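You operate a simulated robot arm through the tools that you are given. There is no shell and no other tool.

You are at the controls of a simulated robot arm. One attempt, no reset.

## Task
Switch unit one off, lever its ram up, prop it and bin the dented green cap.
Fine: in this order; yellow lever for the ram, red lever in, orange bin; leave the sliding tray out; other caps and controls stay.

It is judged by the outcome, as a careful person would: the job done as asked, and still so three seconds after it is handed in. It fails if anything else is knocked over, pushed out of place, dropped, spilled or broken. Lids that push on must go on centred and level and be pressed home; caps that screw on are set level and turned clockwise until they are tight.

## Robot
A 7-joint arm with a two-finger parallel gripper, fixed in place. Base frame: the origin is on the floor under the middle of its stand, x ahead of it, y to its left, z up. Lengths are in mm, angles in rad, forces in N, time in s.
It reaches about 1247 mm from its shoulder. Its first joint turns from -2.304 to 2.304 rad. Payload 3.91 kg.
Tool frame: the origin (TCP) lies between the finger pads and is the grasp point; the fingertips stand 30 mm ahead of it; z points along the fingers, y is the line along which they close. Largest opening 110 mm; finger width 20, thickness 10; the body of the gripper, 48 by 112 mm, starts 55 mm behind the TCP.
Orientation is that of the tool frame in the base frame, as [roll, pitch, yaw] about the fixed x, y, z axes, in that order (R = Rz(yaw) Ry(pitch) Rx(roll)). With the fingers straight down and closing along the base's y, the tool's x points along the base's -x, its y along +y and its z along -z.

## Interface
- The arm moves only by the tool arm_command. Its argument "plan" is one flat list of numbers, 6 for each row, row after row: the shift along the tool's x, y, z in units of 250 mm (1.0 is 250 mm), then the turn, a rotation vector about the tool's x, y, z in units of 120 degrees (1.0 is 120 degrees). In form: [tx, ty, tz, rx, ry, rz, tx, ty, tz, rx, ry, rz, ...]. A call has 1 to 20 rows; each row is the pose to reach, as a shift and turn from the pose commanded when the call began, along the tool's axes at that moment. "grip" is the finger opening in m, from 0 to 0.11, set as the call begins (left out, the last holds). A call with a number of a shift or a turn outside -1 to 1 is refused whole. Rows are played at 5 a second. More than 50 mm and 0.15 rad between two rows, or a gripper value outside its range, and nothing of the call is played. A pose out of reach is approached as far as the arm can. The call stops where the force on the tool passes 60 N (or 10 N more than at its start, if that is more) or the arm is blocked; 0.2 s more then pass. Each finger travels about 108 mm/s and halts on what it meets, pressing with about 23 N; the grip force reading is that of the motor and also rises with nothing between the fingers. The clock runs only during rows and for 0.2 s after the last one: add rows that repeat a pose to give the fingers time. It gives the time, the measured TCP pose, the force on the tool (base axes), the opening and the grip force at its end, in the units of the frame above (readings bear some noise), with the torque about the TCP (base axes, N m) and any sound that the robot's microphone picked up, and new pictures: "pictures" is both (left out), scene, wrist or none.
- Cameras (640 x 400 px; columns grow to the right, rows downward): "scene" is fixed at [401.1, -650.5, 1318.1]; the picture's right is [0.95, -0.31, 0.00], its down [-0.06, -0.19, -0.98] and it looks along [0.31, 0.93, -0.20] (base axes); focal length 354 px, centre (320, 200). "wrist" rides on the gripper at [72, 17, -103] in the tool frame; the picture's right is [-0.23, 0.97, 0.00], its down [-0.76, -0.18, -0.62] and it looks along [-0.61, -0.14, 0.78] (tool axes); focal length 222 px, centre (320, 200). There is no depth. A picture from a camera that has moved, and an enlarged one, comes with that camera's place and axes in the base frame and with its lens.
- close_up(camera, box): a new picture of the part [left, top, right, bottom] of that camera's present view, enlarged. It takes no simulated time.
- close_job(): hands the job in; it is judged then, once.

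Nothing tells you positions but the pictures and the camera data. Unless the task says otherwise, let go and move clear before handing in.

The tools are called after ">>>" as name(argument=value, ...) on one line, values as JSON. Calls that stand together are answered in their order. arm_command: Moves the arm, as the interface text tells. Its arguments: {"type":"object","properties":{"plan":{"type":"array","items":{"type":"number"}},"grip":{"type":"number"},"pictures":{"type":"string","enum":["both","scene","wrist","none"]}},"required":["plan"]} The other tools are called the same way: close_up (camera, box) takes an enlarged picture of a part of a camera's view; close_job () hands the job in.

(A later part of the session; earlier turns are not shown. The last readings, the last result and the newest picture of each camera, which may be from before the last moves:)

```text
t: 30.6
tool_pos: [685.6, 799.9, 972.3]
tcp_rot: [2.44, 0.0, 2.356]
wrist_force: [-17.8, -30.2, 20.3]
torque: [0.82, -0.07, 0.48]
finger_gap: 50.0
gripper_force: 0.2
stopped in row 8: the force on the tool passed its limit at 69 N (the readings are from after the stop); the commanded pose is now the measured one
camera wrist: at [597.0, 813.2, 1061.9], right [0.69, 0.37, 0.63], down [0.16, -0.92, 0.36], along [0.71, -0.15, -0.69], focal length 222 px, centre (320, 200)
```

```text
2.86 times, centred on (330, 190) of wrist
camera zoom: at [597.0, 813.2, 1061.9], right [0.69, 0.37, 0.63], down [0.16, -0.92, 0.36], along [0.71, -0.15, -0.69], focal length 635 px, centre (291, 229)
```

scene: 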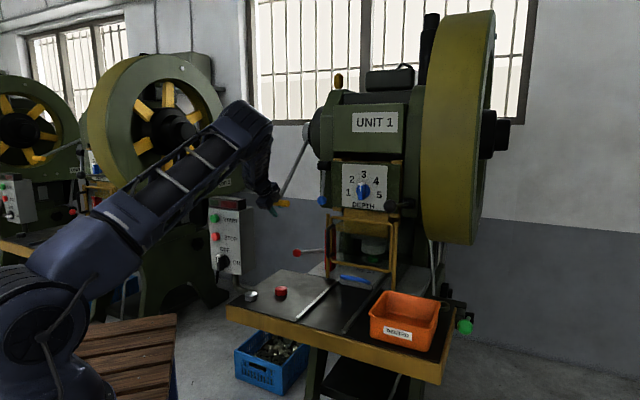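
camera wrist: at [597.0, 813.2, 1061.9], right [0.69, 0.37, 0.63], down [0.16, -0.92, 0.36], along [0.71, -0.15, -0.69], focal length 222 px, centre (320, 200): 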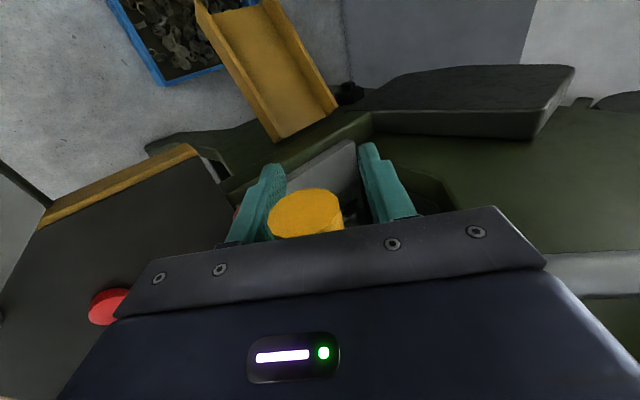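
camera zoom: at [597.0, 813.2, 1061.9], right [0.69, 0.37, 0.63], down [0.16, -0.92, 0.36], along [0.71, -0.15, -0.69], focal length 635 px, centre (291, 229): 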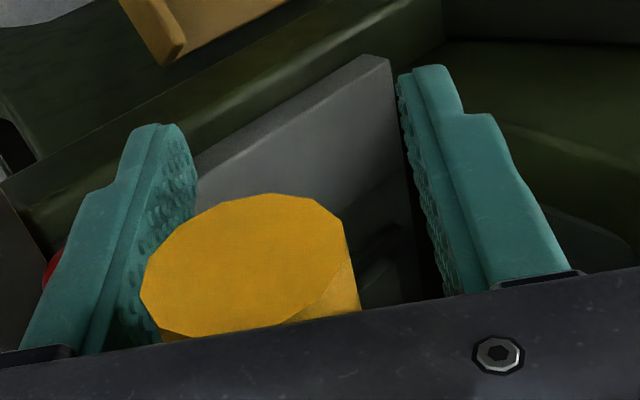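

The lever is hard against its stop again. This time I'll retreat with the fingers open so nothing drags it, then check whether it holds.

>>> arm_command(plan=[0, 0, -0.02, 0, 0, 0, 0, 0, -0.06, 0, 0, 0, 0, 0, -0.1, 0, 0, 0, 0, 0, -0.1, 0, 0, 0], grip=0.05, pictures="wrist")

>>> close_up(camera="scene", box=[320, 215, 360, 245])

>>> close_up(camera="scene", box=[220, 120, 340, 210])

>>> close_up(camera="wrist", box=[220, 120, 440, 260])

```text
t: 31.6
tool_pos: [675.4, 789.8, 985.6]
tcp_rot: [2.444, 0.003, 2.356]
wrist_force: [-5.0, -6.2, 8.9]
torque: [0.19, 0.19, 0.21]
finger_gap: 50.1
gripper_force: 0.1
camera wrist: at [586.6, 802.5, 1076.7], right [0.69, 0.37, 0.63], down [0.16, -0.92, 0.37], along [0.71, -0.15, -0.69], focal length 222 px, centre (320, 200)
```

wrist: 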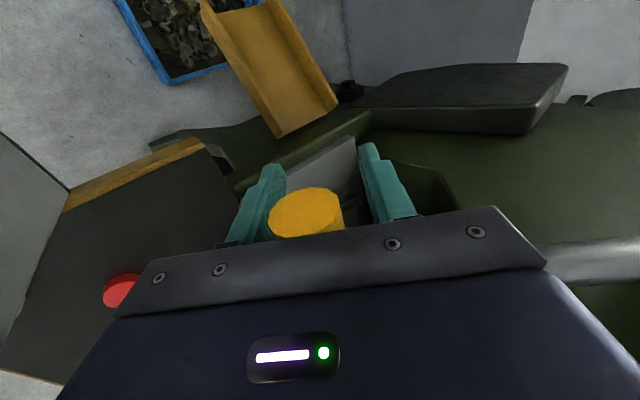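

```text
13.33 times, centred on (340, 230) of scene
camera zoom: at [401.1, -650.5, 1318.1], right [0.95, -0.31, 0.0], down [-0.06, -0.19, -0.98], along [0.31, 0.93, -0.2], focal length 4718 px, centre (53, -200)
```

zoom: 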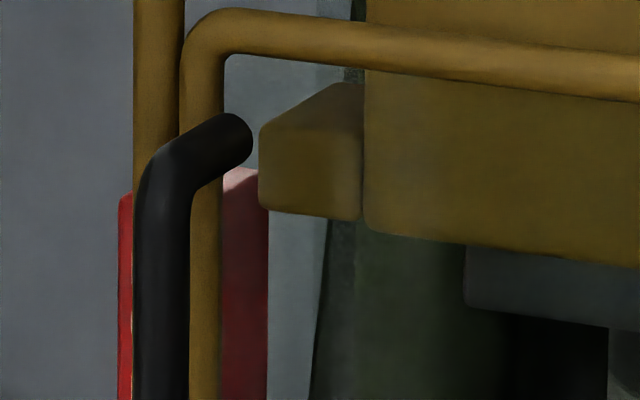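

```text
4.44 times, centred on (280, 165) of scene
camera zoom: at [401.1, -650.5, 1318.1], right [0.95, -0.31, 0.0], down [-0.06, -0.19, -0.98], along [0.31, 0.93, -0.2], focal length 1573 px, centre (498, 356)
```

zoom: 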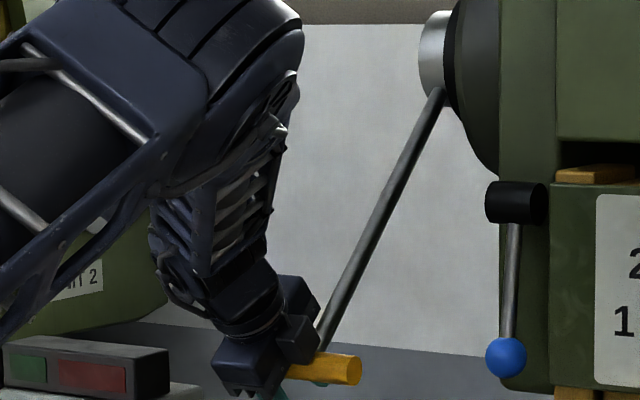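

```text
2.86 times, centred on (330, 190) of wrist
camera zoom: at [586.6, 802.5, 1076.7], right [0.69, 0.37, 0.63], down [0.16, -0.92, 0.37], along [0.71, -0.15, -0.69], focal length 635 px, centre (291, 229)
```

zoom: 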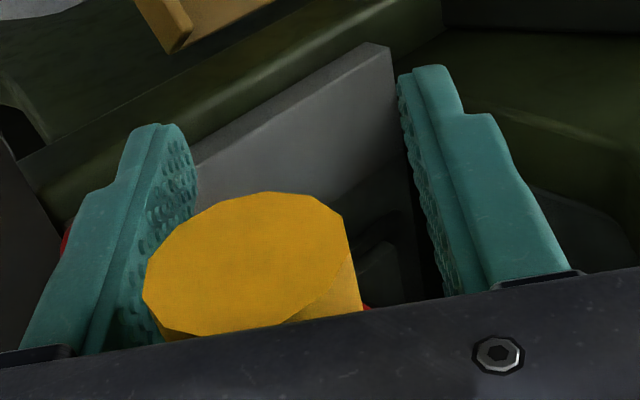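

The lever follows the palm back again. I'll let it return slowly under control and watch whether the ram comes down with it or stays up.

>>> arm_command(plan=[0, 0, -0.04, 0, 0, 0, 0, 0, -0.08, 0, 0, 0, 0, 0.003, -0.12, 0, 0, 0, 0, 0.003, -0.16, 0, 0, 0, 0, 0.003, -0.16, 0, 0, 0], grip=0.05, pictures="wrist")

>>> close_up(camera="scene", box=[320, 215, 360, 245])

>>> close_up(camera="scene", box=[220, 120, 340, 210])

>>> close_up(camera="scene", box=[285, 205, 405, 280])

```text
t: 32.8
tool_pos: [657.0, 772.9, 1019.5]
tcp_rot: [2.444, 0.005, 2.358]
wrist_force: [-5.2, -8.7, 5.0]
torque: [0.28, -0.01, 0.27]
finger_gap: 50.3
gripper_force: 0.0
camera wrist: at [568.5, 785.9, 1109.1], right [0.69, 0.37, 0.63], down [0.16, -0.92, 0.37], along [0.71, -0.15, -0.69], focal length 222 px, centre (320, 200)
```

wrist: 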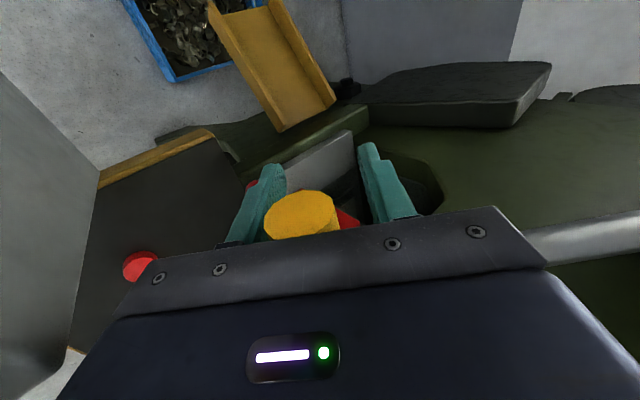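

```text
13.33 times, centred on (340, 230) of scene
camera zoom: at [401.1, -650.5, 1318.1], right [0.95, -0.31, 0.0], down [-0.06, -0.19, -0.98], along [0.31, 0.93, -0.2], focal length 4718 px, centre (53, -200)
```

zoom: 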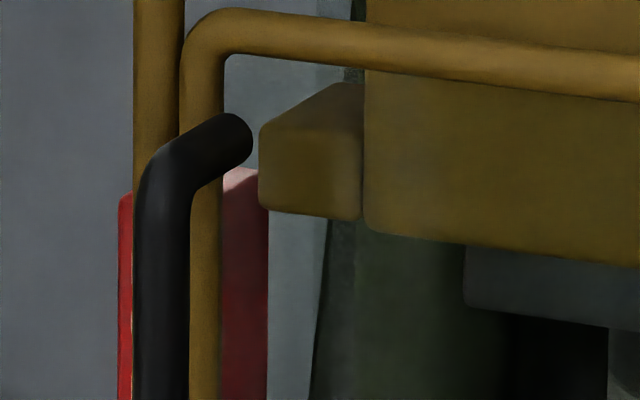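

```text
4.44 times, centred on (280, 165) of scene
camera zoom: at [401.1, -650.5, 1318.1], right [0.95, -0.31, 0.0], down [-0.06, -0.19, -0.98], along [0.31, 0.93, -0.2], focal length 1573 px, centre (498, 356)
```

zoom: 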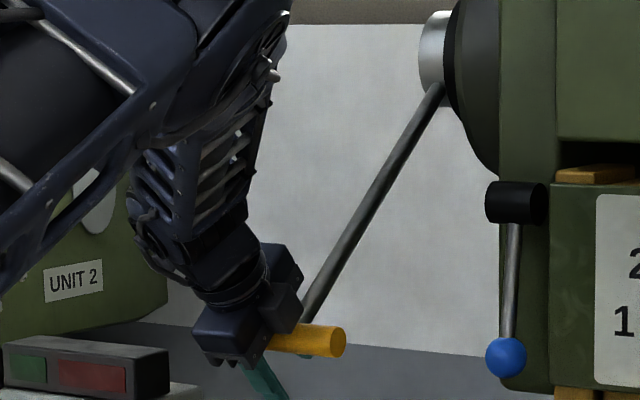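

```text
5.33 times, centred on (345, 242) of scene
camera zoom: at [401.1, -650.5, 1318.1], right [0.95, -0.31, 0.0], down [-0.06, -0.19, -0.98], along [0.31, 0.93, -0.2], focal length 1887 px, centre (187, -27)
```

zoom: 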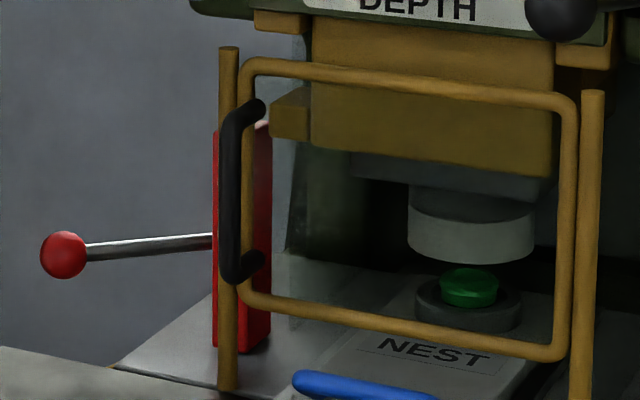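

The ram stayed up while the lever came back about 7°, so this lever works like a ratchet jack and I can pump it. I'll let it return to the top under control and take another stroke.

>>> arm_command(plan=[0, 0.0055, -0.07, 0, 0, 0, 0, 0.011, -0.1398, 0, 0, 0, 0, 0.0258, -0.2223, 0, 0, 0, 0, 0.0405, -0.3047, 0, 0, 0, 0, 0.0615, -0.3786, 0, 0, 0, 0, 0.0824, -0.4525, 0, 0, 0, 0, 0.0824, -0.4525, 0, 0, 0], grip=0.05, pictures="wrist")

>>> close_up(camera="scene", box=[220, 120, 340, 210])

>>> close_up(camera="scene", box=[285, 205, 405, 280])

```text
t: 34.4
tool_pos: [617.5, 732.7, 1119.1]
tcp_rot: [2.444, 0.003, 2.355]
wrist_force: [-0.2, -0.1, 0.0]
torque: [-0.01, 0.05, 0.01]
finger_gap: 49.9
gripper_force: 0.1
camera wrist: at [528.3, 745.2, 1209.1], right [0.69, 0.37, 0.63], down [0.16, -0.92, 0.37], along [0.71, -0.15, -0.69], focal length 222 px, centre (320, 200)
```

wrist: 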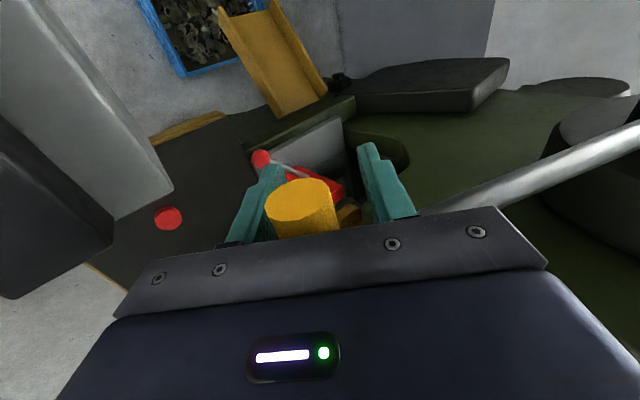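

```text
4.44 times, centred on (280, 165) of scene
camera zoom: at [401.1, -650.5, 1318.1], right [0.95, -0.31, 0.0], down [-0.06, -0.19, -0.98], along [0.31, 0.93, -0.2], focal length 1573 px, centre (498, 356)
```

zoom: 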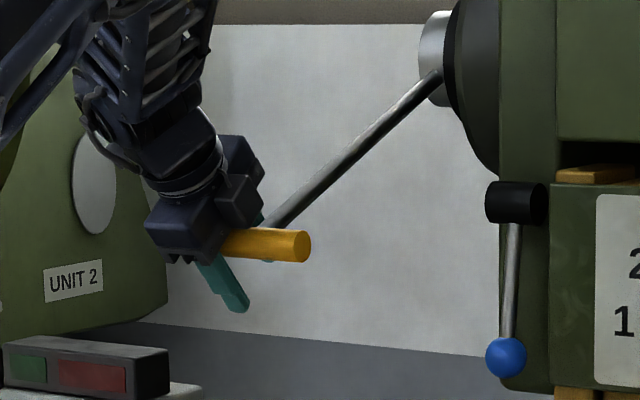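

```text
5.33 times, centred on (345, 242) of scene
camera zoom: at [401.1, -650.5, 1318.1], right [0.95, -0.31, 0.0], down [-0.06, -0.19, -0.98], along [0.31, 0.93, -0.2], focal length 1887 px, centre (187, -27)
```

zoom: 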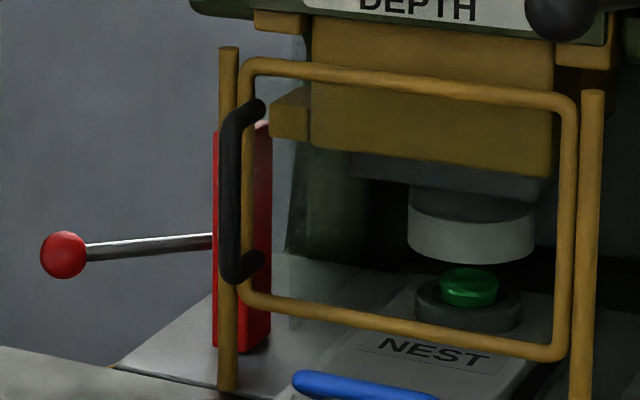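

The lever is back at rest and the ram held its height, so the ratchet is confirmed. Taking a second full stroke down.

>>> arm_command(plan=[0, -0.0209, 0.0739, 0, 0, 0, 0, -0.0419, 0.1478, 0, 0, 0, 0, -0.0566, 0.2302, 0, 0, 0, 0, -0.0714, 0.3127, 0, 0, 0, 0, -0.0769, 0.3826, 0, 0, 0, 0, -0.0824, 0.4525, 0, 0, 0, 0, -0.0822, 0.515, 0, 0, 0, 0, -0.0819, 0.5773, 0, 0, 0, 0, -0.0768, 0.64, 0, 0, 0, 0, -0.0717, 0.7025, 0, 0, 0], grip=0.05, pictures="wrist")

>>> close_up(camera="scene", box=[220, 120, 340, 210])

>>> close_up(camera="scene", box=[285, 205, 405, 280])

>>> close_up(camera="scene", box=[320, 215, 360, 245])

```text
t: 36.6
tool_pos: [686.8, 801.3, 974.6]
tcp_rot: [2.442, 0.003, 2.357]
wrist_force: [-14.5, -20.6, 9.4]
torque: [0.64, -0.2, 0.64]
finger_gap: 50.2
gripper_force: 0.1
camera wrist: at [598.4, 814.7, 1063.7], right [0.69, 0.37, 0.63], down [0.16, -0.92, 0.37], along [0.71, -0.15, -0.69], focal length 222 px, centre (320, 200)
```

wrist: 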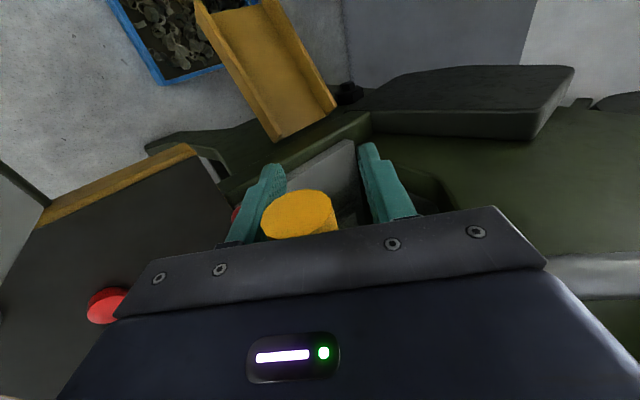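

```text
4.44 times, centred on (280, 165) of scene
camera zoom: at [401.1, -650.5, 1318.1], right [0.95, -0.31, 0.0], down [-0.06, -0.19, -0.98], along [0.31, 0.93, -0.2], focal length 1573 px, centre (498, 356)
```

zoom: 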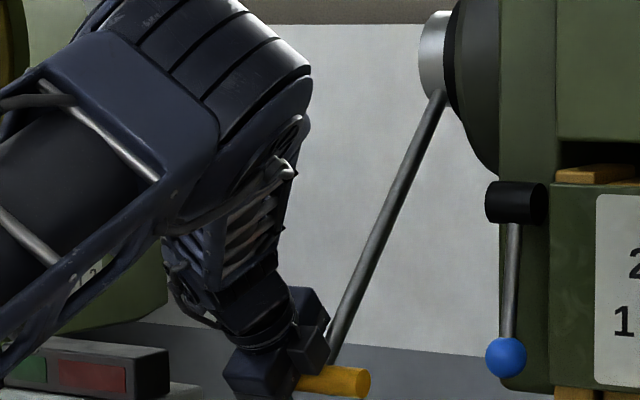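

```text
5.33 times, centred on (345, 242) of scene
camera zoom: at [401.1, -650.5, 1318.1], right [0.95, -0.31, 0.0], down [-0.06, -0.19, -0.98], along [0.31, 0.93, -0.2], focal length 1887 px, centre (187, -27)
```

zoom: 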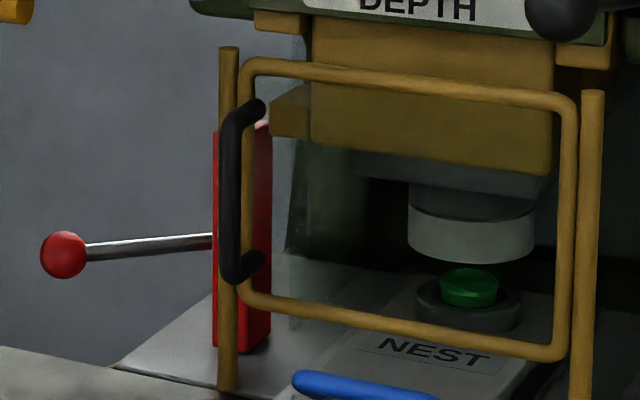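

```text
13.33 times, centred on (340, 230) of scene
camera zoom: at [401.1, -650.5, 1318.1], right [0.95, -0.31, 0.0], down [-0.06, -0.19, -0.98], along [0.31, 0.93, -0.2], focal length 4718 px, centre (53, -200)
```

zoom: 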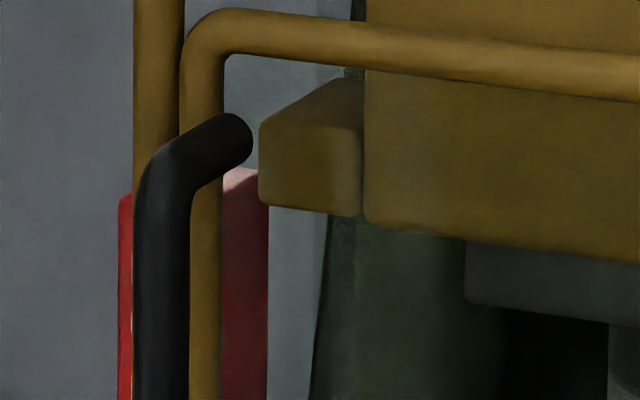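

The second stroke added only about a millimetre, so the ram seems close to the top of its travel. I'll press a touch further to be sure it's home, then let the lever back up.

>>> arm_command(plan=[0, 0.004, 0.012, 0, 0, 0, 0, 0.008, 0.024, 0, 0, 0, 0, 0.012, 0.036, 0, 0, 0, 0, 0.016, 0.048, 0, 0, 0], grip=0.05, pictures="none")

>>> close_up(camera="scene", box=[320, 215, 360, 245])

>>> close_up(camera="scene", box=[220, 120, 340, 210])

```text
t: 37.1
tool_pos: [688.9, 804.1, 975.6]
tcp_rot: [2.441, 0.004, 2.357]
wrist_force: [-15.8, -24.3, 19.2]
torque: [0.4, 0.05, 0.44]
finger_gap: 50.0
gripper_force: 0.0
stopped in row 2: the force on the tool passed its limit at 66 N (the readings are from after the stop); the commanded pose is now the measured one
```

```text
13.33 times, centred on (340, 230) of scene
camera zoom: at [401.1, -650.5, 1318.1], right [0.95, -0.31, 0.0], down [-0.06, -0.19, -0.98], along [0.31, 0.93, -0.2], focal length 4718 px, centre (53, -200)
```

zoom: 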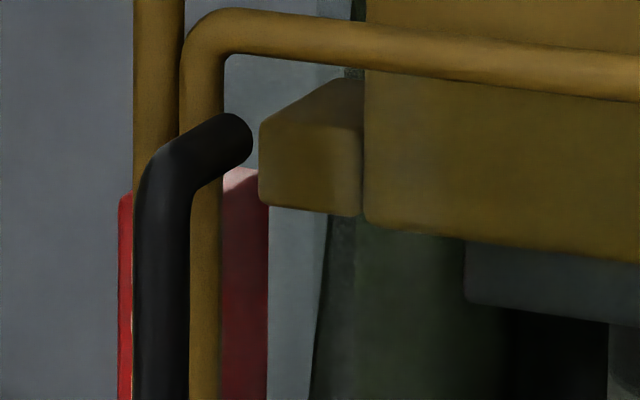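

```text
4.44 times, centred on (280, 165) of scene
camera zoom: at [401.1, -650.5, 1318.1], right [0.95, -0.31, 0.0], down [-0.06, -0.19, -0.98], along [0.31, 0.93, -0.2], focal length 1573 px, centre (498, 356)
```

zoom: 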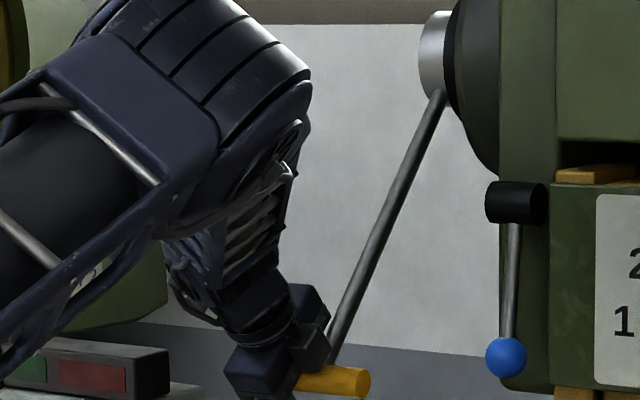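

Stopped at 66 N with the ram unchanged, so it's at its top. I'll let the lever rise back to rest and then withdraw from the handle.

>>> arm_command(plan=[0, -0.0117, -0.1246, 0, 0, 0, 0, -0.0234, -0.2492, 0, 0, 0, 0, -0.0179, -0.319, 0, 0, 0, 0, -0.0124, -0.389, 0, 0, 0, 0, 0.0024, -0.4715, 0, 0, 0, 0, 0.0172, -0.554, 0, 0, 0, 0, 0.0381, -0.628, 0, 0, 0, 0, 0.059, -0.7018, 0, 0, 0, 0, 0.059, -0.7018, 0, 0, 0, 0, 0.059, -0.78, 0, 0, 0, 0, 0.059, -0.85, 0, 0, 0, 0, 0.059, -1.0, 0, 0, 0, 0, 0.059, -1.0, 0, 0, 0], grip=0.05, pictures="both")

>>> close_up(camera="scene", box=[320, 215, 360, 245])

>>> close_up(camera="scene", box=[285, 205, 405, 280])

>>> close_up(camera="wrist", box=[220, 100, 440, 240])

```text
t: 39.9
tool_pos: [584.7, 698.1, 1173.4]
tcp_rot: [2.444, 0.004, 2.359]
wrist_force: [-0.1, 0.3, -0.4]
torque: [-0.01, 0.01, -0.04]
finger_gap: 49.8
gripper_force: 0.1
camera wrist: at [495.7, 711.8, 1263.8], right [0.69, 0.37, 0.63], down [0.16, -0.92, 0.37], along [0.71, -0.15, -0.69], focal length 222 px, centre (320, 200)
```

scene: 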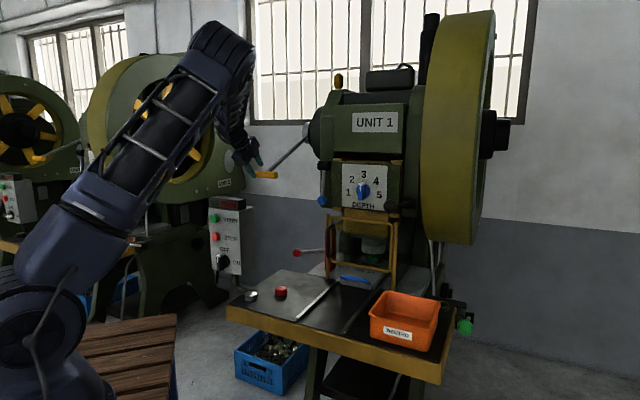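
wrist: 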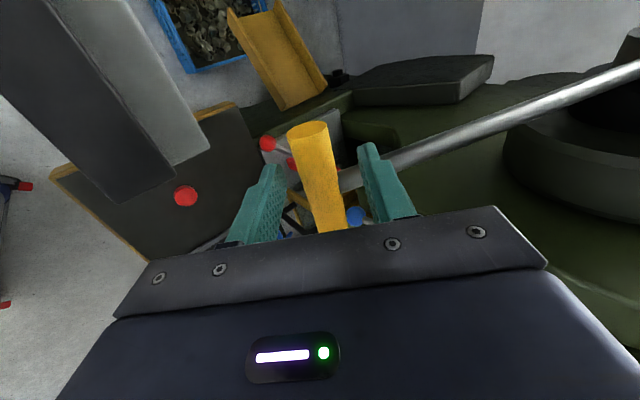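

```text
13.33 times, centred on (340, 230) of scene
camera zoom: at [401.1, -650.5, 1318.1], right [0.95, -0.31, 0.0], down [-0.06, -0.19, -0.98], along [0.31, 0.93, -0.2], focal length 4718 px, centre (53, -200)
```

zoom: 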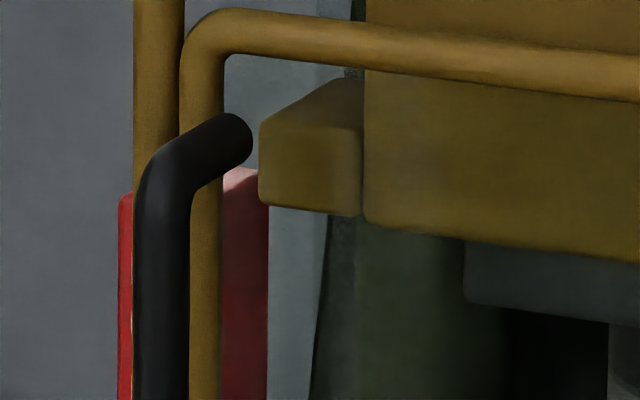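

```text
5.33 times, centred on (345, 242) of scene
camera zoom: at [401.1, -650.5, 1318.1], right [0.95, -0.31, 0.0], down [-0.06, -0.19, -0.98], along [0.31, 0.93, -0.2], focal length 1887 px, centre (187, -27)
```

zoom: 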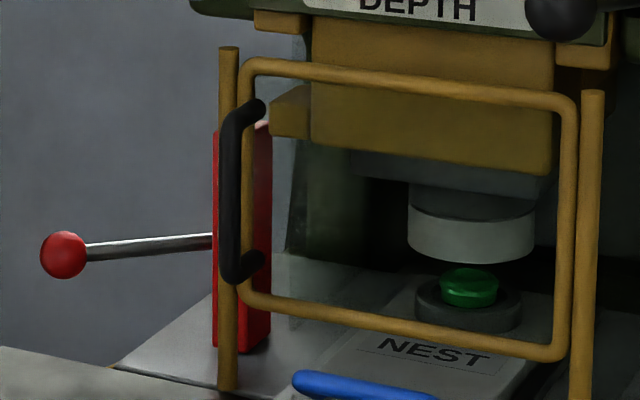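

```text
2.86 times, centred on (330, 170) of wrist
camera zoom: at [495.7, 711.8, 1263.8], right [0.69, 0.37, 0.63], down [0.16, -0.92, 0.37], along [0.71, -0.15, -0.69], focal length 635 px, centre (291, 286)
```

zoom: 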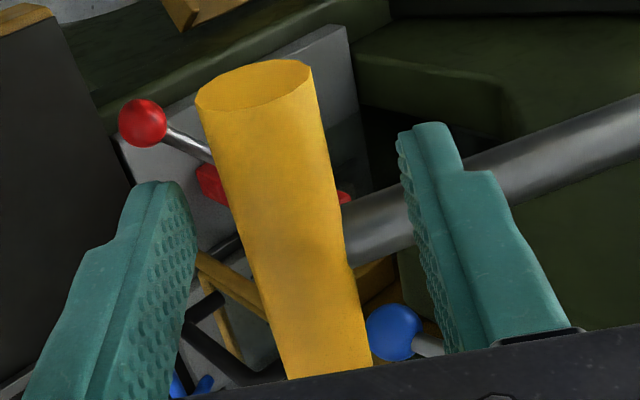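

The ram stays up with the lever back at rest. Now I need a clear view of the prop and red lever, so I'll withdraw, move right and turn the hand so the camera looks into the press from the front.

>>> arm_command(plan=[0, 0, -0.14, 0, 0, 0, 0, 0, -0.28, 0, 0, 0, -0.17, 0, -0.3, 0, 0, 0, -0.34, 0, -0.3, 0, 0, 0, -0.5, 0, -0.3, 0, 0, 0, -0.56, 0, -0.3, 0, 0, 0], grip=0.05, pictures="none")

>>> arm_command(plan=[0, -0.064, 0.081, 0, 0, -0.0625, 0, -0.128, 0.162, 0, 0, -0.125, 0, -0.193, 0.243, 0, 0, -0.1875, 0, -0.257, 0.324, 0, 0, -0.25, 0, -0.321, 0.405, 0, 0, -0.3125, 0, -0.385, 0.486, 0, 0, -0.375, 0, -0.449, 0.567, 0, 0, -0.4375, 0, -0.514, 0.648, 0, 0, -0.5, 0, -0.578, 0.729, 0, 0, -0.5625, 0, -0.642, 0.81, 0, 0, -0.625, 0, -0.706, 0.89, 0, 0, -0.6875, 0, -0.77, 0.97, 0, 0, -0.75, 0, -0.77, 0.97, 0, 0, -0.75], pictures="both")

```text
t: 41.3
tool_pos: [652.9, 568.9, 1232.6]
tcp_rot: [2.443, 0.003, 2.358]
wrist_force: [0.1, 0.6, 0.6]
torque: [-0.02, -0.04, -0.01]
finger_gap: 50.1
gripper_force: 0.1
```

```text
t: 44.1
tool_pos: [655.7, 573.6, 924.1]
tcp_rot: [-3.136, 0.697, -2.348]
wrist_force: [0.6, 0.5, -0.9]
torque: [0.0, -0.02, 0.0]
finger_gap: 50.0
gripper_force: 0.2
camera wrist: at [558.7, 498.0, 956.7], right [-0.57, 0.81, 0.14], down [0.25, 0.01, 0.97], along [0.78, 0.59, -0.21], focal length 222 px, centre (320, 200)
```

scene: 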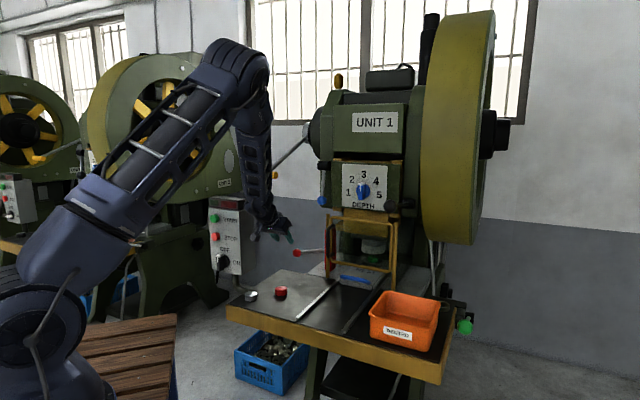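
wrist: 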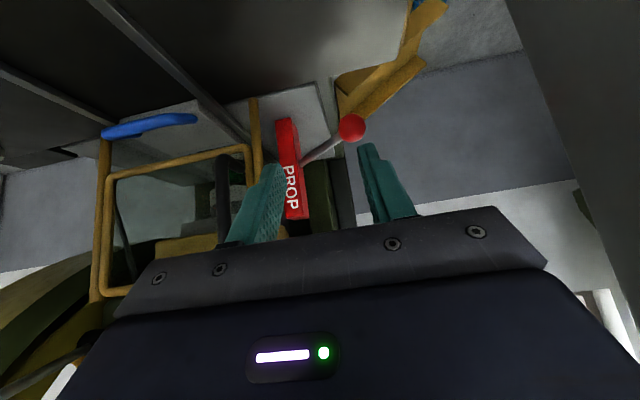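

The camera is upside down here but sees the prop and red lever clearly. Zooming in.

>>> close_up(camera="wrist", box=[200, 70, 400, 230])

>>> close_up(camera="wrist", box=[90, 90, 300, 260])

>>> close_up(camera="scene", box=[240, 210, 340, 280])

```text
2.50 times, centred on (300, 150) of wrist
camera zoom: at [558.7, 498.0, 956.7], right [-0.57, 0.81, 0.14], down [0.25, 0.01, 0.97], along [0.78, 0.59, -0.21], focal length 555 px, centre (370, 325)
```

zoom: 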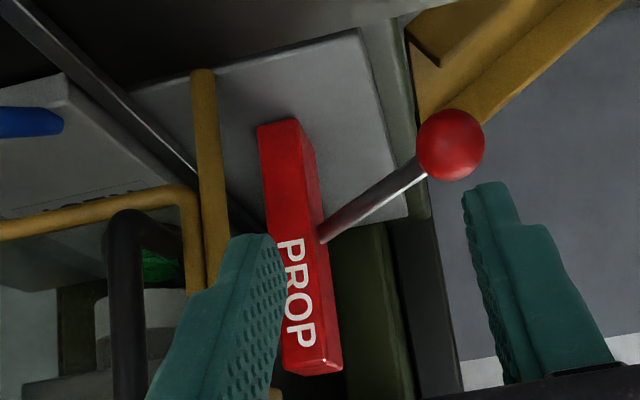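

```text
2.35 times, centred on (195, 175) of wrist
camera zoom: at [558.7, 498.0, 956.7], right [-0.57, 0.81, 0.14], down [0.25, 0.01, 0.97], along [0.78, 0.59, -0.21], focal length 523 px, centre (614, 259)
```

zoom: 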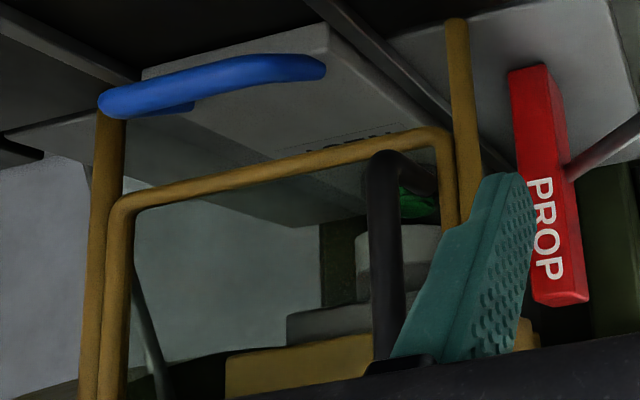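

```text
5.71 times, centred on (290, 245) of scene
camera zoom: at [401.1, -650.5, 1318.1], right [0.95, -0.31, 0.0], down [-0.06, -0.19, -0.98], along [0.31, 0.93, -0.2], focal length 2022 px, centre (491, -57)
```

zoom: 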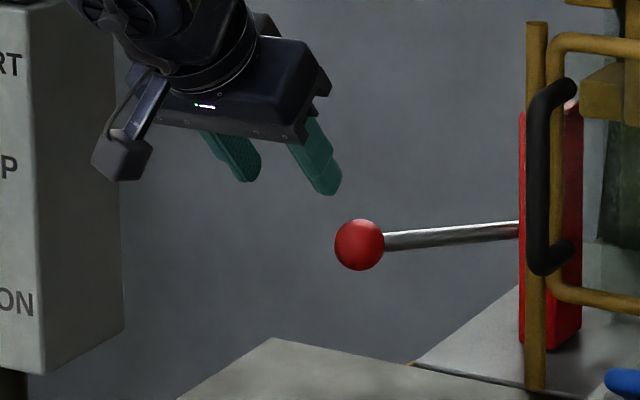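

The rod joins the prop's left face near [877, 707, 808] and the ball is near [746, 712, 803], so the lever comes off at an angle. I need finer detail of the prop and ledge to see how it travels.

>>> close_up(camera="wrist", box=[275, 105, 345, 225])

>>> close_up(camera="wrist", box=[285, 85, 385, 165])

>>> close_up(camera="scene", box=[315, 215, 365, 280])

```text
3.33 times, centred on (310, 165) of wrist
camera zoom: at [558.7, 498.0, 956.7], right [-0.57, 0.81, 0.14], down [0.25, 0.01, 0.97], along [0.78, 0.59, -0.21], focal length 740 px, centre (353, 317)
```

zoom: 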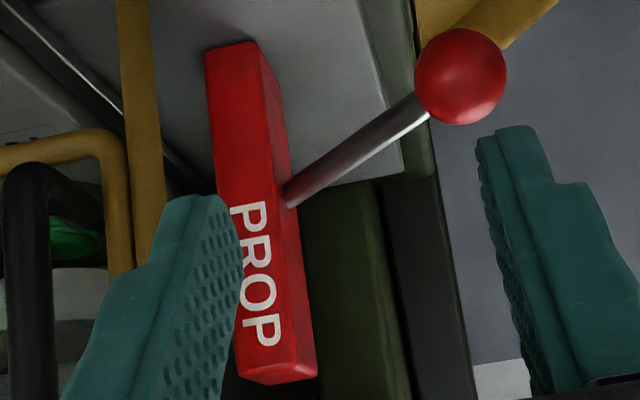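

```text
5.00 times, centred on (335, 125) of wrist
camera zoom: at [558.7, 498.0, 956.7], right [-0.57, 0.81, 0.14], down [0.25, 0.01, 0.97], along [0.78, 0.59, -0.21], focal length 1111 px, centre (245, 575)
```

zoom: 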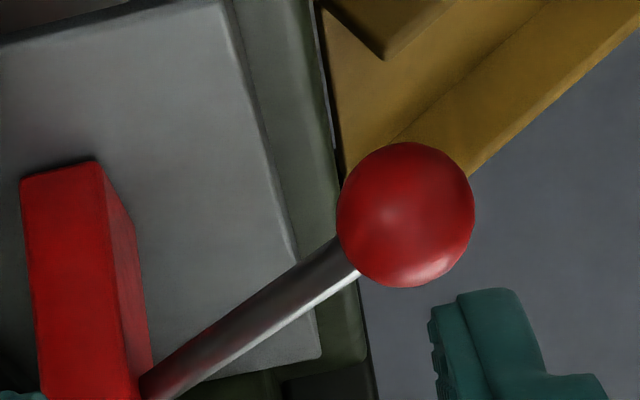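

```text
6.15 times, centred on (340, 248) of scene
camera zoom: at [401.1, -650.5, 1318.1], right [0.95, -0.31, 0.0], down [-0.06, -0.19, -0.98], along [0.31, 0.93, -0.2], focal length 2178 px, centre (197, -92)
```

zoom: 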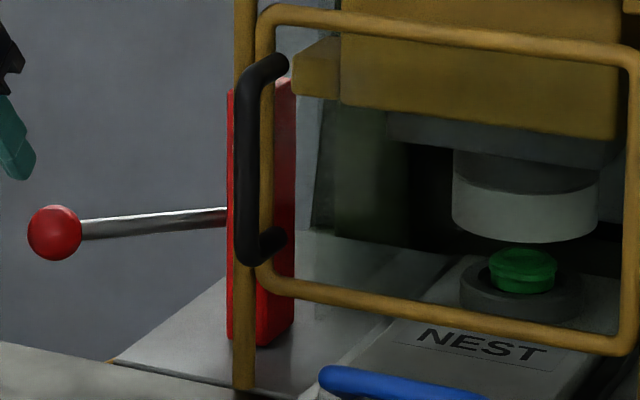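

I now have the prop at p 126–153, q 1107–1150, top about z 901, with the ledge's underside about 4 mm higher and starting at p≈173. So the prop needs to slide roughly 50 mm to the right. I'll swing the gripper to approach the red ball from the front-right, closing above and below so the rod is clear.

>>> arm_command(plan=[-0.023, 0.0022, 0.0496, -0.0132, 0.0133, 0.0613, -0.046, 0.0044, 0.0992, -0.0265, 0.0267, 0.1225, -0.0689, 0.0067, 0.1488, -0.0397, 0.04, 0.1838, -0.0919, 0.0089, 0.1984, -0.053, 0.0533, 0.2451, -0.1149, 0.0111, 0.248, -0.0662, 0.0667, 0.3063, -0.1379, 0.0133, 0.2976, -0.0795, 0.08, 0.3676, -0.1608, 0.0156, 0.3472, -0.0927, 0.0933, 0.4289, -0.1838, 0.0178, 0.3968, -0.106, 0.1067, 0.4901, -0.2068, 0.02, 0.4464, -0.1192, 0.12, 0.5514, -0.2068, 0.02, 0.4464, -0.1192, 0.12, 0.5514], grip=0.065, pictures="both")

>>> close_up(camera="wrist", box=[220, 60, 440, 220])

>>> close_up(camera="scene", box=[230, 180, 370, 280])

```text
t: 46.3
tool_pos: [729.2, 653.8, 870.6]
tcp_rot: [2.445, 0.001, 2.88]
wrist_force: [0.4, -0.2, 0.8]
torque: [-0.02, 0.0, -0.01]
finger_gap: 65.0
gripper_force: 0.1
camera wrist: at [646.2, 621.1, 960.9], right [0.41, 0.66, 0.62], down [0.6, -0.71, 0.36], along [0.69, 0.22, -0.69], focal length 222 px, centre (320, 200)
```

scene: 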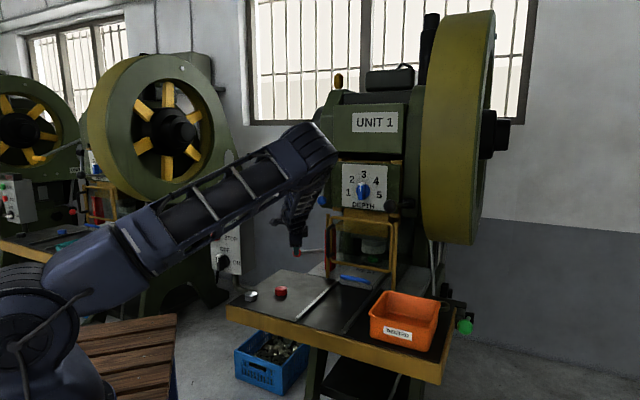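
wrist: 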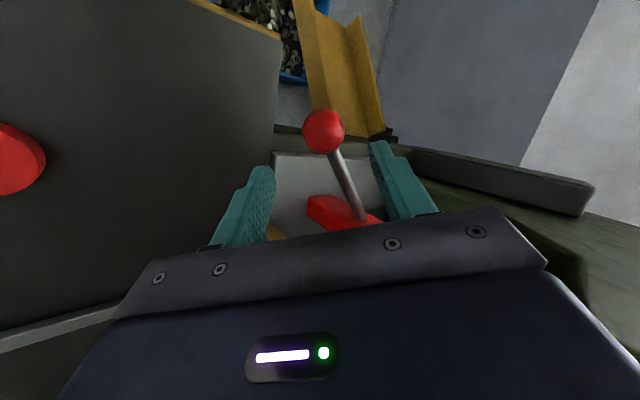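

```text
2.50 times, centred on (330, 140) of wrist
camera zoom: at [646.2, 621.1, 960.9], right [0.41, 0.66, 0.62], down [0.6, -0.71, 0.36], along [0.69, 0.22, -0.69], focal length 555 px, centre (295, 350)
```

zoom: 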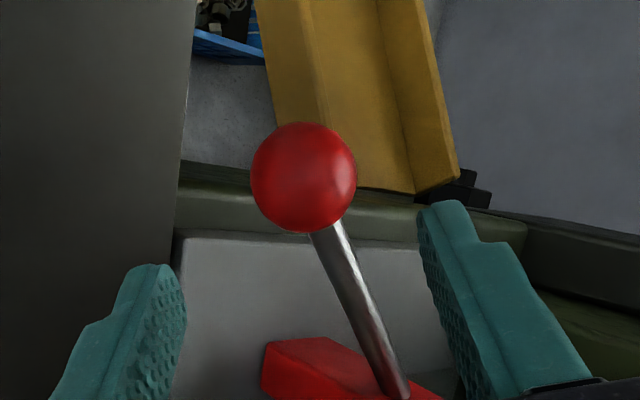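

```text
4.00 times, centred on (300, 230) of scene
camera zoom: at [401.1, -650.5, 1318.1], right [0.95, -0.31, 0.0], down [-0.06, -0.19, -0.98], along [0.31, 0.93, -0.2], focal length 1415 px, centre (400, 80)
```

zoom: 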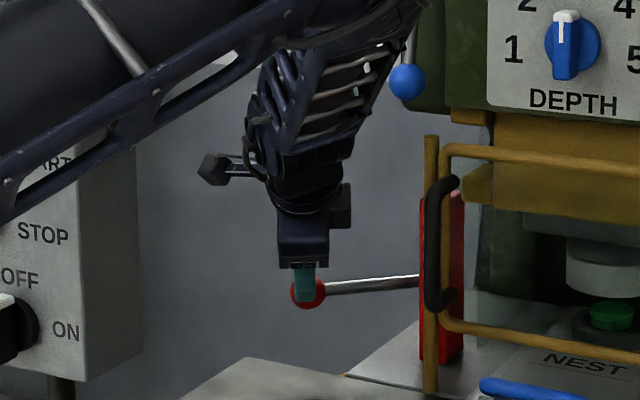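

The ball lies on the tool axis about 90 mm ahead, and the arm is well clear of the head and blue lever. Advancing so the fingers pass above and below the ball.

>>> arm_command(plan=[0, 0.011, 0.09, 0, 0, 0, 0, 0.011, 0.18, 0, 0, 0, 0, 0.011, 0.27, 0, 0, 0, 0, 0.011, 0.35, 0, 0, 0, 0, 0.011, 0.35, 0, 0, 0], grip=0.065, pictures="both")

>>> close_up(camera="wrist", box=[220, 80, 440, 240])

>>> close_up(camera="scene", box=[230, 180, 370, 280])

```text
t: 47.5
tool_pos: [747.0, 711.3, 804.6]
tcp_rot: [2.445, 0.001, 2.881]
wrist_force: [-0.3, -0.2, 0.6]
torque: [0.02, 0.0, 0.03]
finger_gap: 65.2
gripper_force: 0.0
camera wrist: at [662.7, 677.0, 894.4], right [0.41, 0.66, 0.62], down [0.6, -0.71, 0.37], along [0.69, 0.22, -0.69], focal length 222 px, centre (320, 200)
```

scene: 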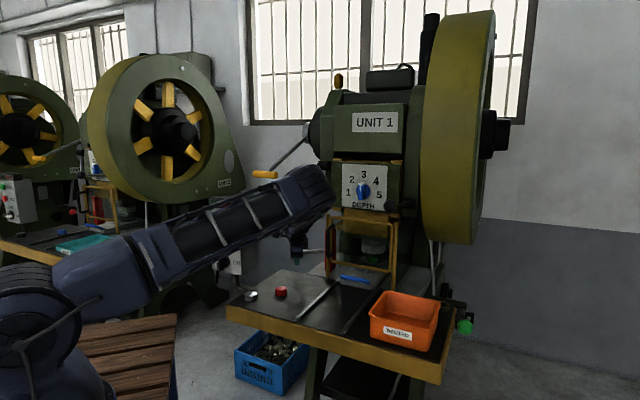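
wrist: 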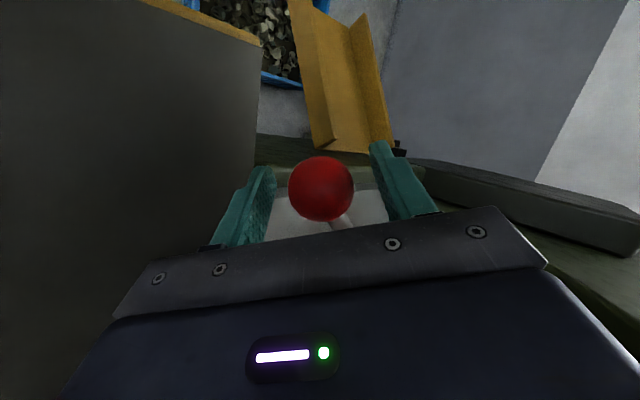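

```text
2.50 times, centred on (330, 160) of wrist
camera zoom: at [662.7, 677.0, 894.4], right [0.41, 0.66, 0.62], down [0.6, -0.71, 0.37], along [0.69, 0.22, -0.69], focal length 555 px, centre (295, 300)
```

zoom: 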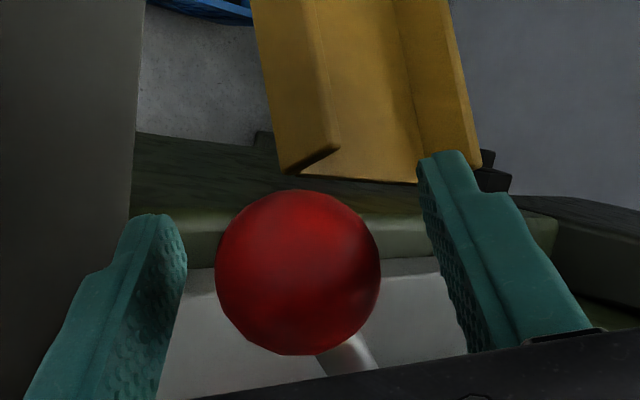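

```text
4.00 times, centred on (300, 230) of scene
camera zoom: at [401.1, -650.5, 1318.1], right [0.95, -0.31, 0.0], down [-0.06, -0.19, -0.98], along [0.31, 0.93, -0.2], focal length 1415 px, centre (400, 80)
```

zoom: 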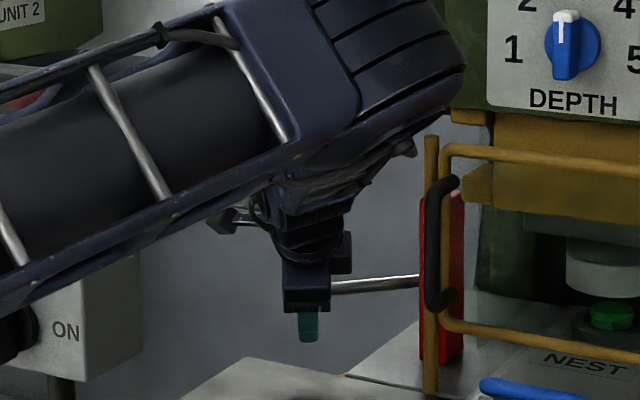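

The ball is centred at the grasp point. Closing on it.

>>> arm_command(plan=[0, 0, 0, 0, 0, 0, 0, 0, 0, 0, 0, 0, 0, 0, 0, 0, 0, 0], grip=0.0, pictures="wrist")

>>> close_up(camera="wrist", box=[220, 80, 440, 240])

```text
t: 48.3
tool_pos: [747.3, 710.7, 804.6]
tcp_rot: [2.446, 0.001, 2.883]
wrist_force: [6.4, 10.1, 1.2]
torque: [0.05, 0.01, 0.05]
finger_gap: 37.6
gripper_force: 45.0
camera wrist: at [662.9, 677.2, 894.8], right [0.41, 0.66, 0.62], down [0.6, -0.71, 0.37], along [0.69, 0.22, -0.69], focal length 222 px, centre (320, 200)
```

wrist: 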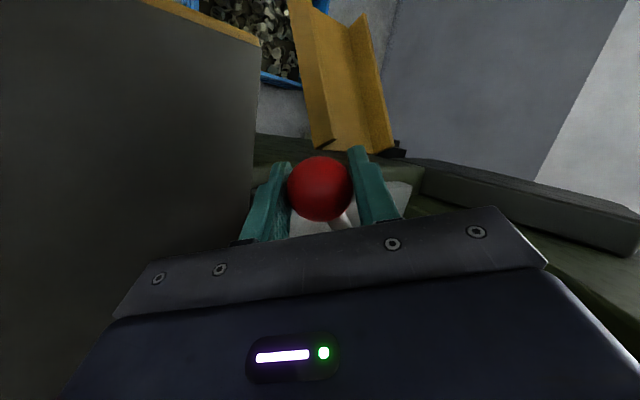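

```text
2.50 times, centred on (330, 160) of wrist
camera zoom: at [662.9, 677.2, 894.8], right [0.41, 0.66, 0.62], down [0.6, -0.71, 0.37], along [0.69, 0.22, -0.69], focal length 555 px, centre (295, 300)
```

zoom: 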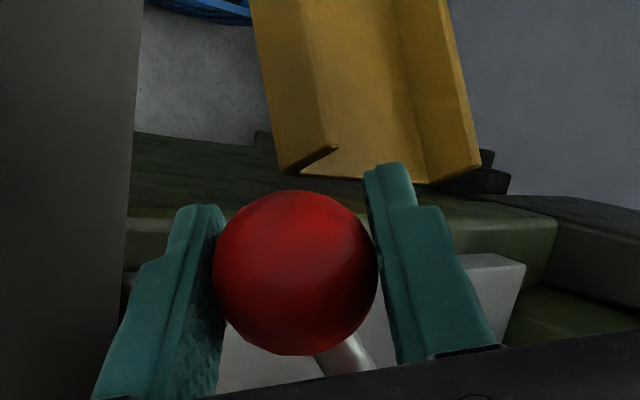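

The ball is held (37.6 mm). I'll test a small 12 mm push along the press's rightward direction and see whether the prop slides.

>>> arm_command(plan=[-0.0139, -0.0061, -0.0051, 0, 0, 0, -0.0277, -0.0123, -0.0103, 0, 0, 0, -0.0416, -0.0184, -0.0154, 0, 0, 0, -0.0416, -0.0184, -0.0154, 0, 0, 0], pictures="scene")

>>> close_up(camera="scene", box=[230, 200, 370, 280])

>>> close_up(camera="scene", box=[315, 215, 365, 280])

```text
t: 49.3
tool_pos: [753.8, 701.7, 803.8]
tcp_rot: [2.446, 0.002, 2.882]
wrist_force: [-0.6, 2.0, 8.0]
torque: [-0.02, 0.01, 0.05]
finger_gap: 37.6
gripper_force: 44.6
```

scene: 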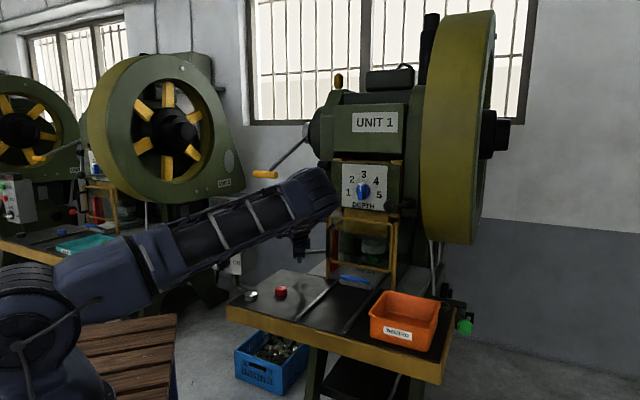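

```text
4.57 times, centred on (300, 240) of scene
camera zoom: at [401.1, -650.5, 1318.1], right [0.95, -0.31, 0.0], down [-0.06, -0.19, -0.98], along [0.31, 0.93, -0.2], focal length 1618 px, centre (411, 17)
```

zoom: 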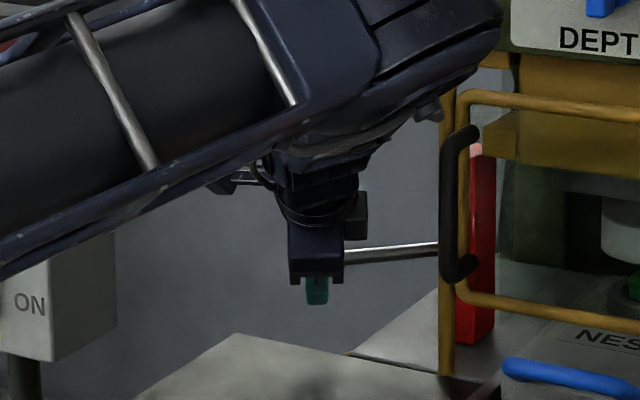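

```text
6.15 times, centred on (340, 248) of scene
camera zoom: at [401.1, -650.5, 1318.1], right [0.95, -0.31, 0.0], down [-0.06, -0.19, -0.98], along [0.31, 0.93, -0.2], focal length 2178 px, centre (197, -92)
```

zoom: 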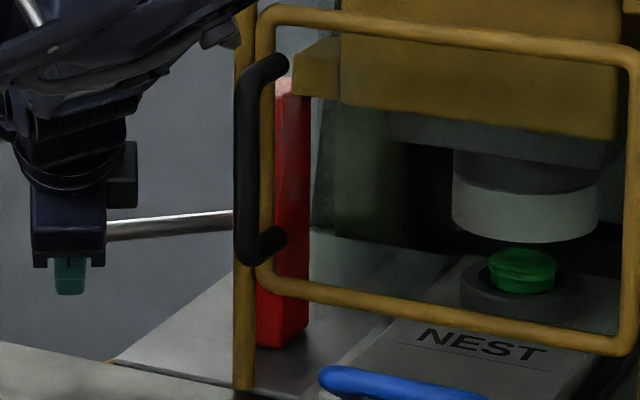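

The prop slides freely to the right with about 8 N. Continuing another 30 mm.

>>> arm_command(plan=[-0.0173, -0.0077, -0.0064, 0, 0, 0, -0.0346, -0.0153, -0.0129, 0, 0, 0, -0.052, -0.023, -0.0193, 0, 0, 0, -0.0693, -0.0307, -0.0257, 0, 0, 0, -0.0866, -0.0383, -0.0322, 0, 0, 0, -0.1039, -0.046, -0.0386, 0, 0, 0, -0.1039, -0.046, -0.0386, 0, 0, 0], pictures="scene")

>>> close_up(camera="scene", box=[230, 200, 370, 280])

>>> close_up(camera="scene", box=[315, 215, 365, 280])

>>> close_up(camera="scene", box=[325, 215, 365, 245])

```text
t: 50.9
tool_pos: [776.3, 682.0, 803.4]
tcp_rot: [2.445, 0.003, 2.88]
wrist_force: [16.1, 17.2, 10.0]
torque: [0.08, 0.15, 0.07]
finger_gap: 37.4
gripper_force: 44.8
```

scene: 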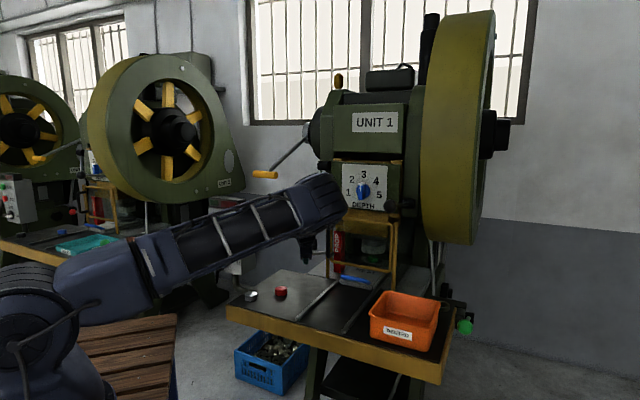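

```text
4.57 times, centred on (300, 240) of scene
camera zoom: at [401.1, -650.5, 1318.1], right [0.95, -0.31, 0.0], down [-0.06, -0.19, -0.98], along [0.31, 0.93, -0.2], focal length 1618 px, centre (411, 17)
```

zoom: 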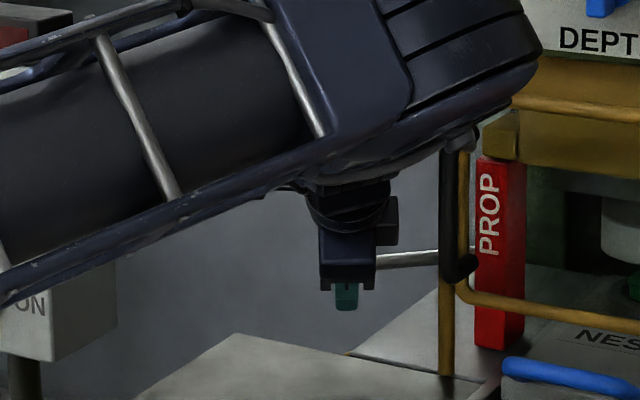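

```text
6.15 times, centred on (340, 248) of scene
camera zoom: at [401.1, -650.5, 1318.1], right [0.95, -0.31, 0.0], down [-0.06, -0.19, -0.98], along [0.31, 0.93, -0.2], focal length 2178 px, centre (197, -92)
```

zoom: 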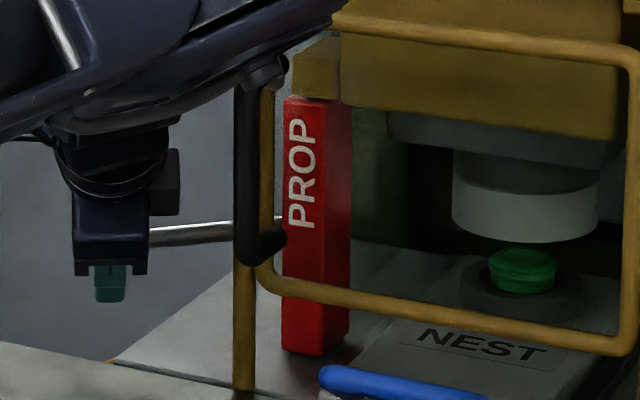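

```text
13.33 times, centred on (345, 230) of scene
camera zoom: at [401.1, -650.5, 1318.1], right [0.95, -0.31, 0.0], down [-0.06, -0.19, -0.98], along [0.31, 0.93, -0.2], focal length 4718 px, centre (-13, -200)
```

zoom: 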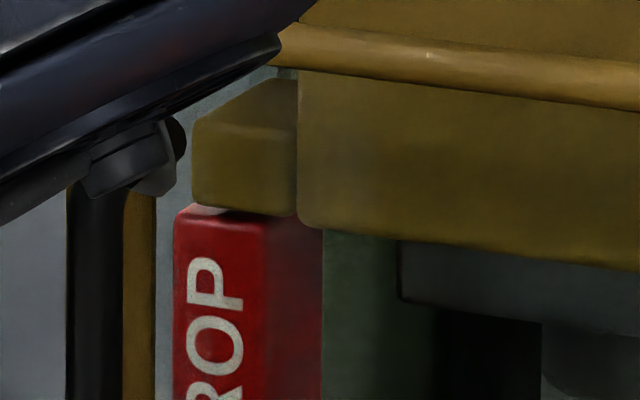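

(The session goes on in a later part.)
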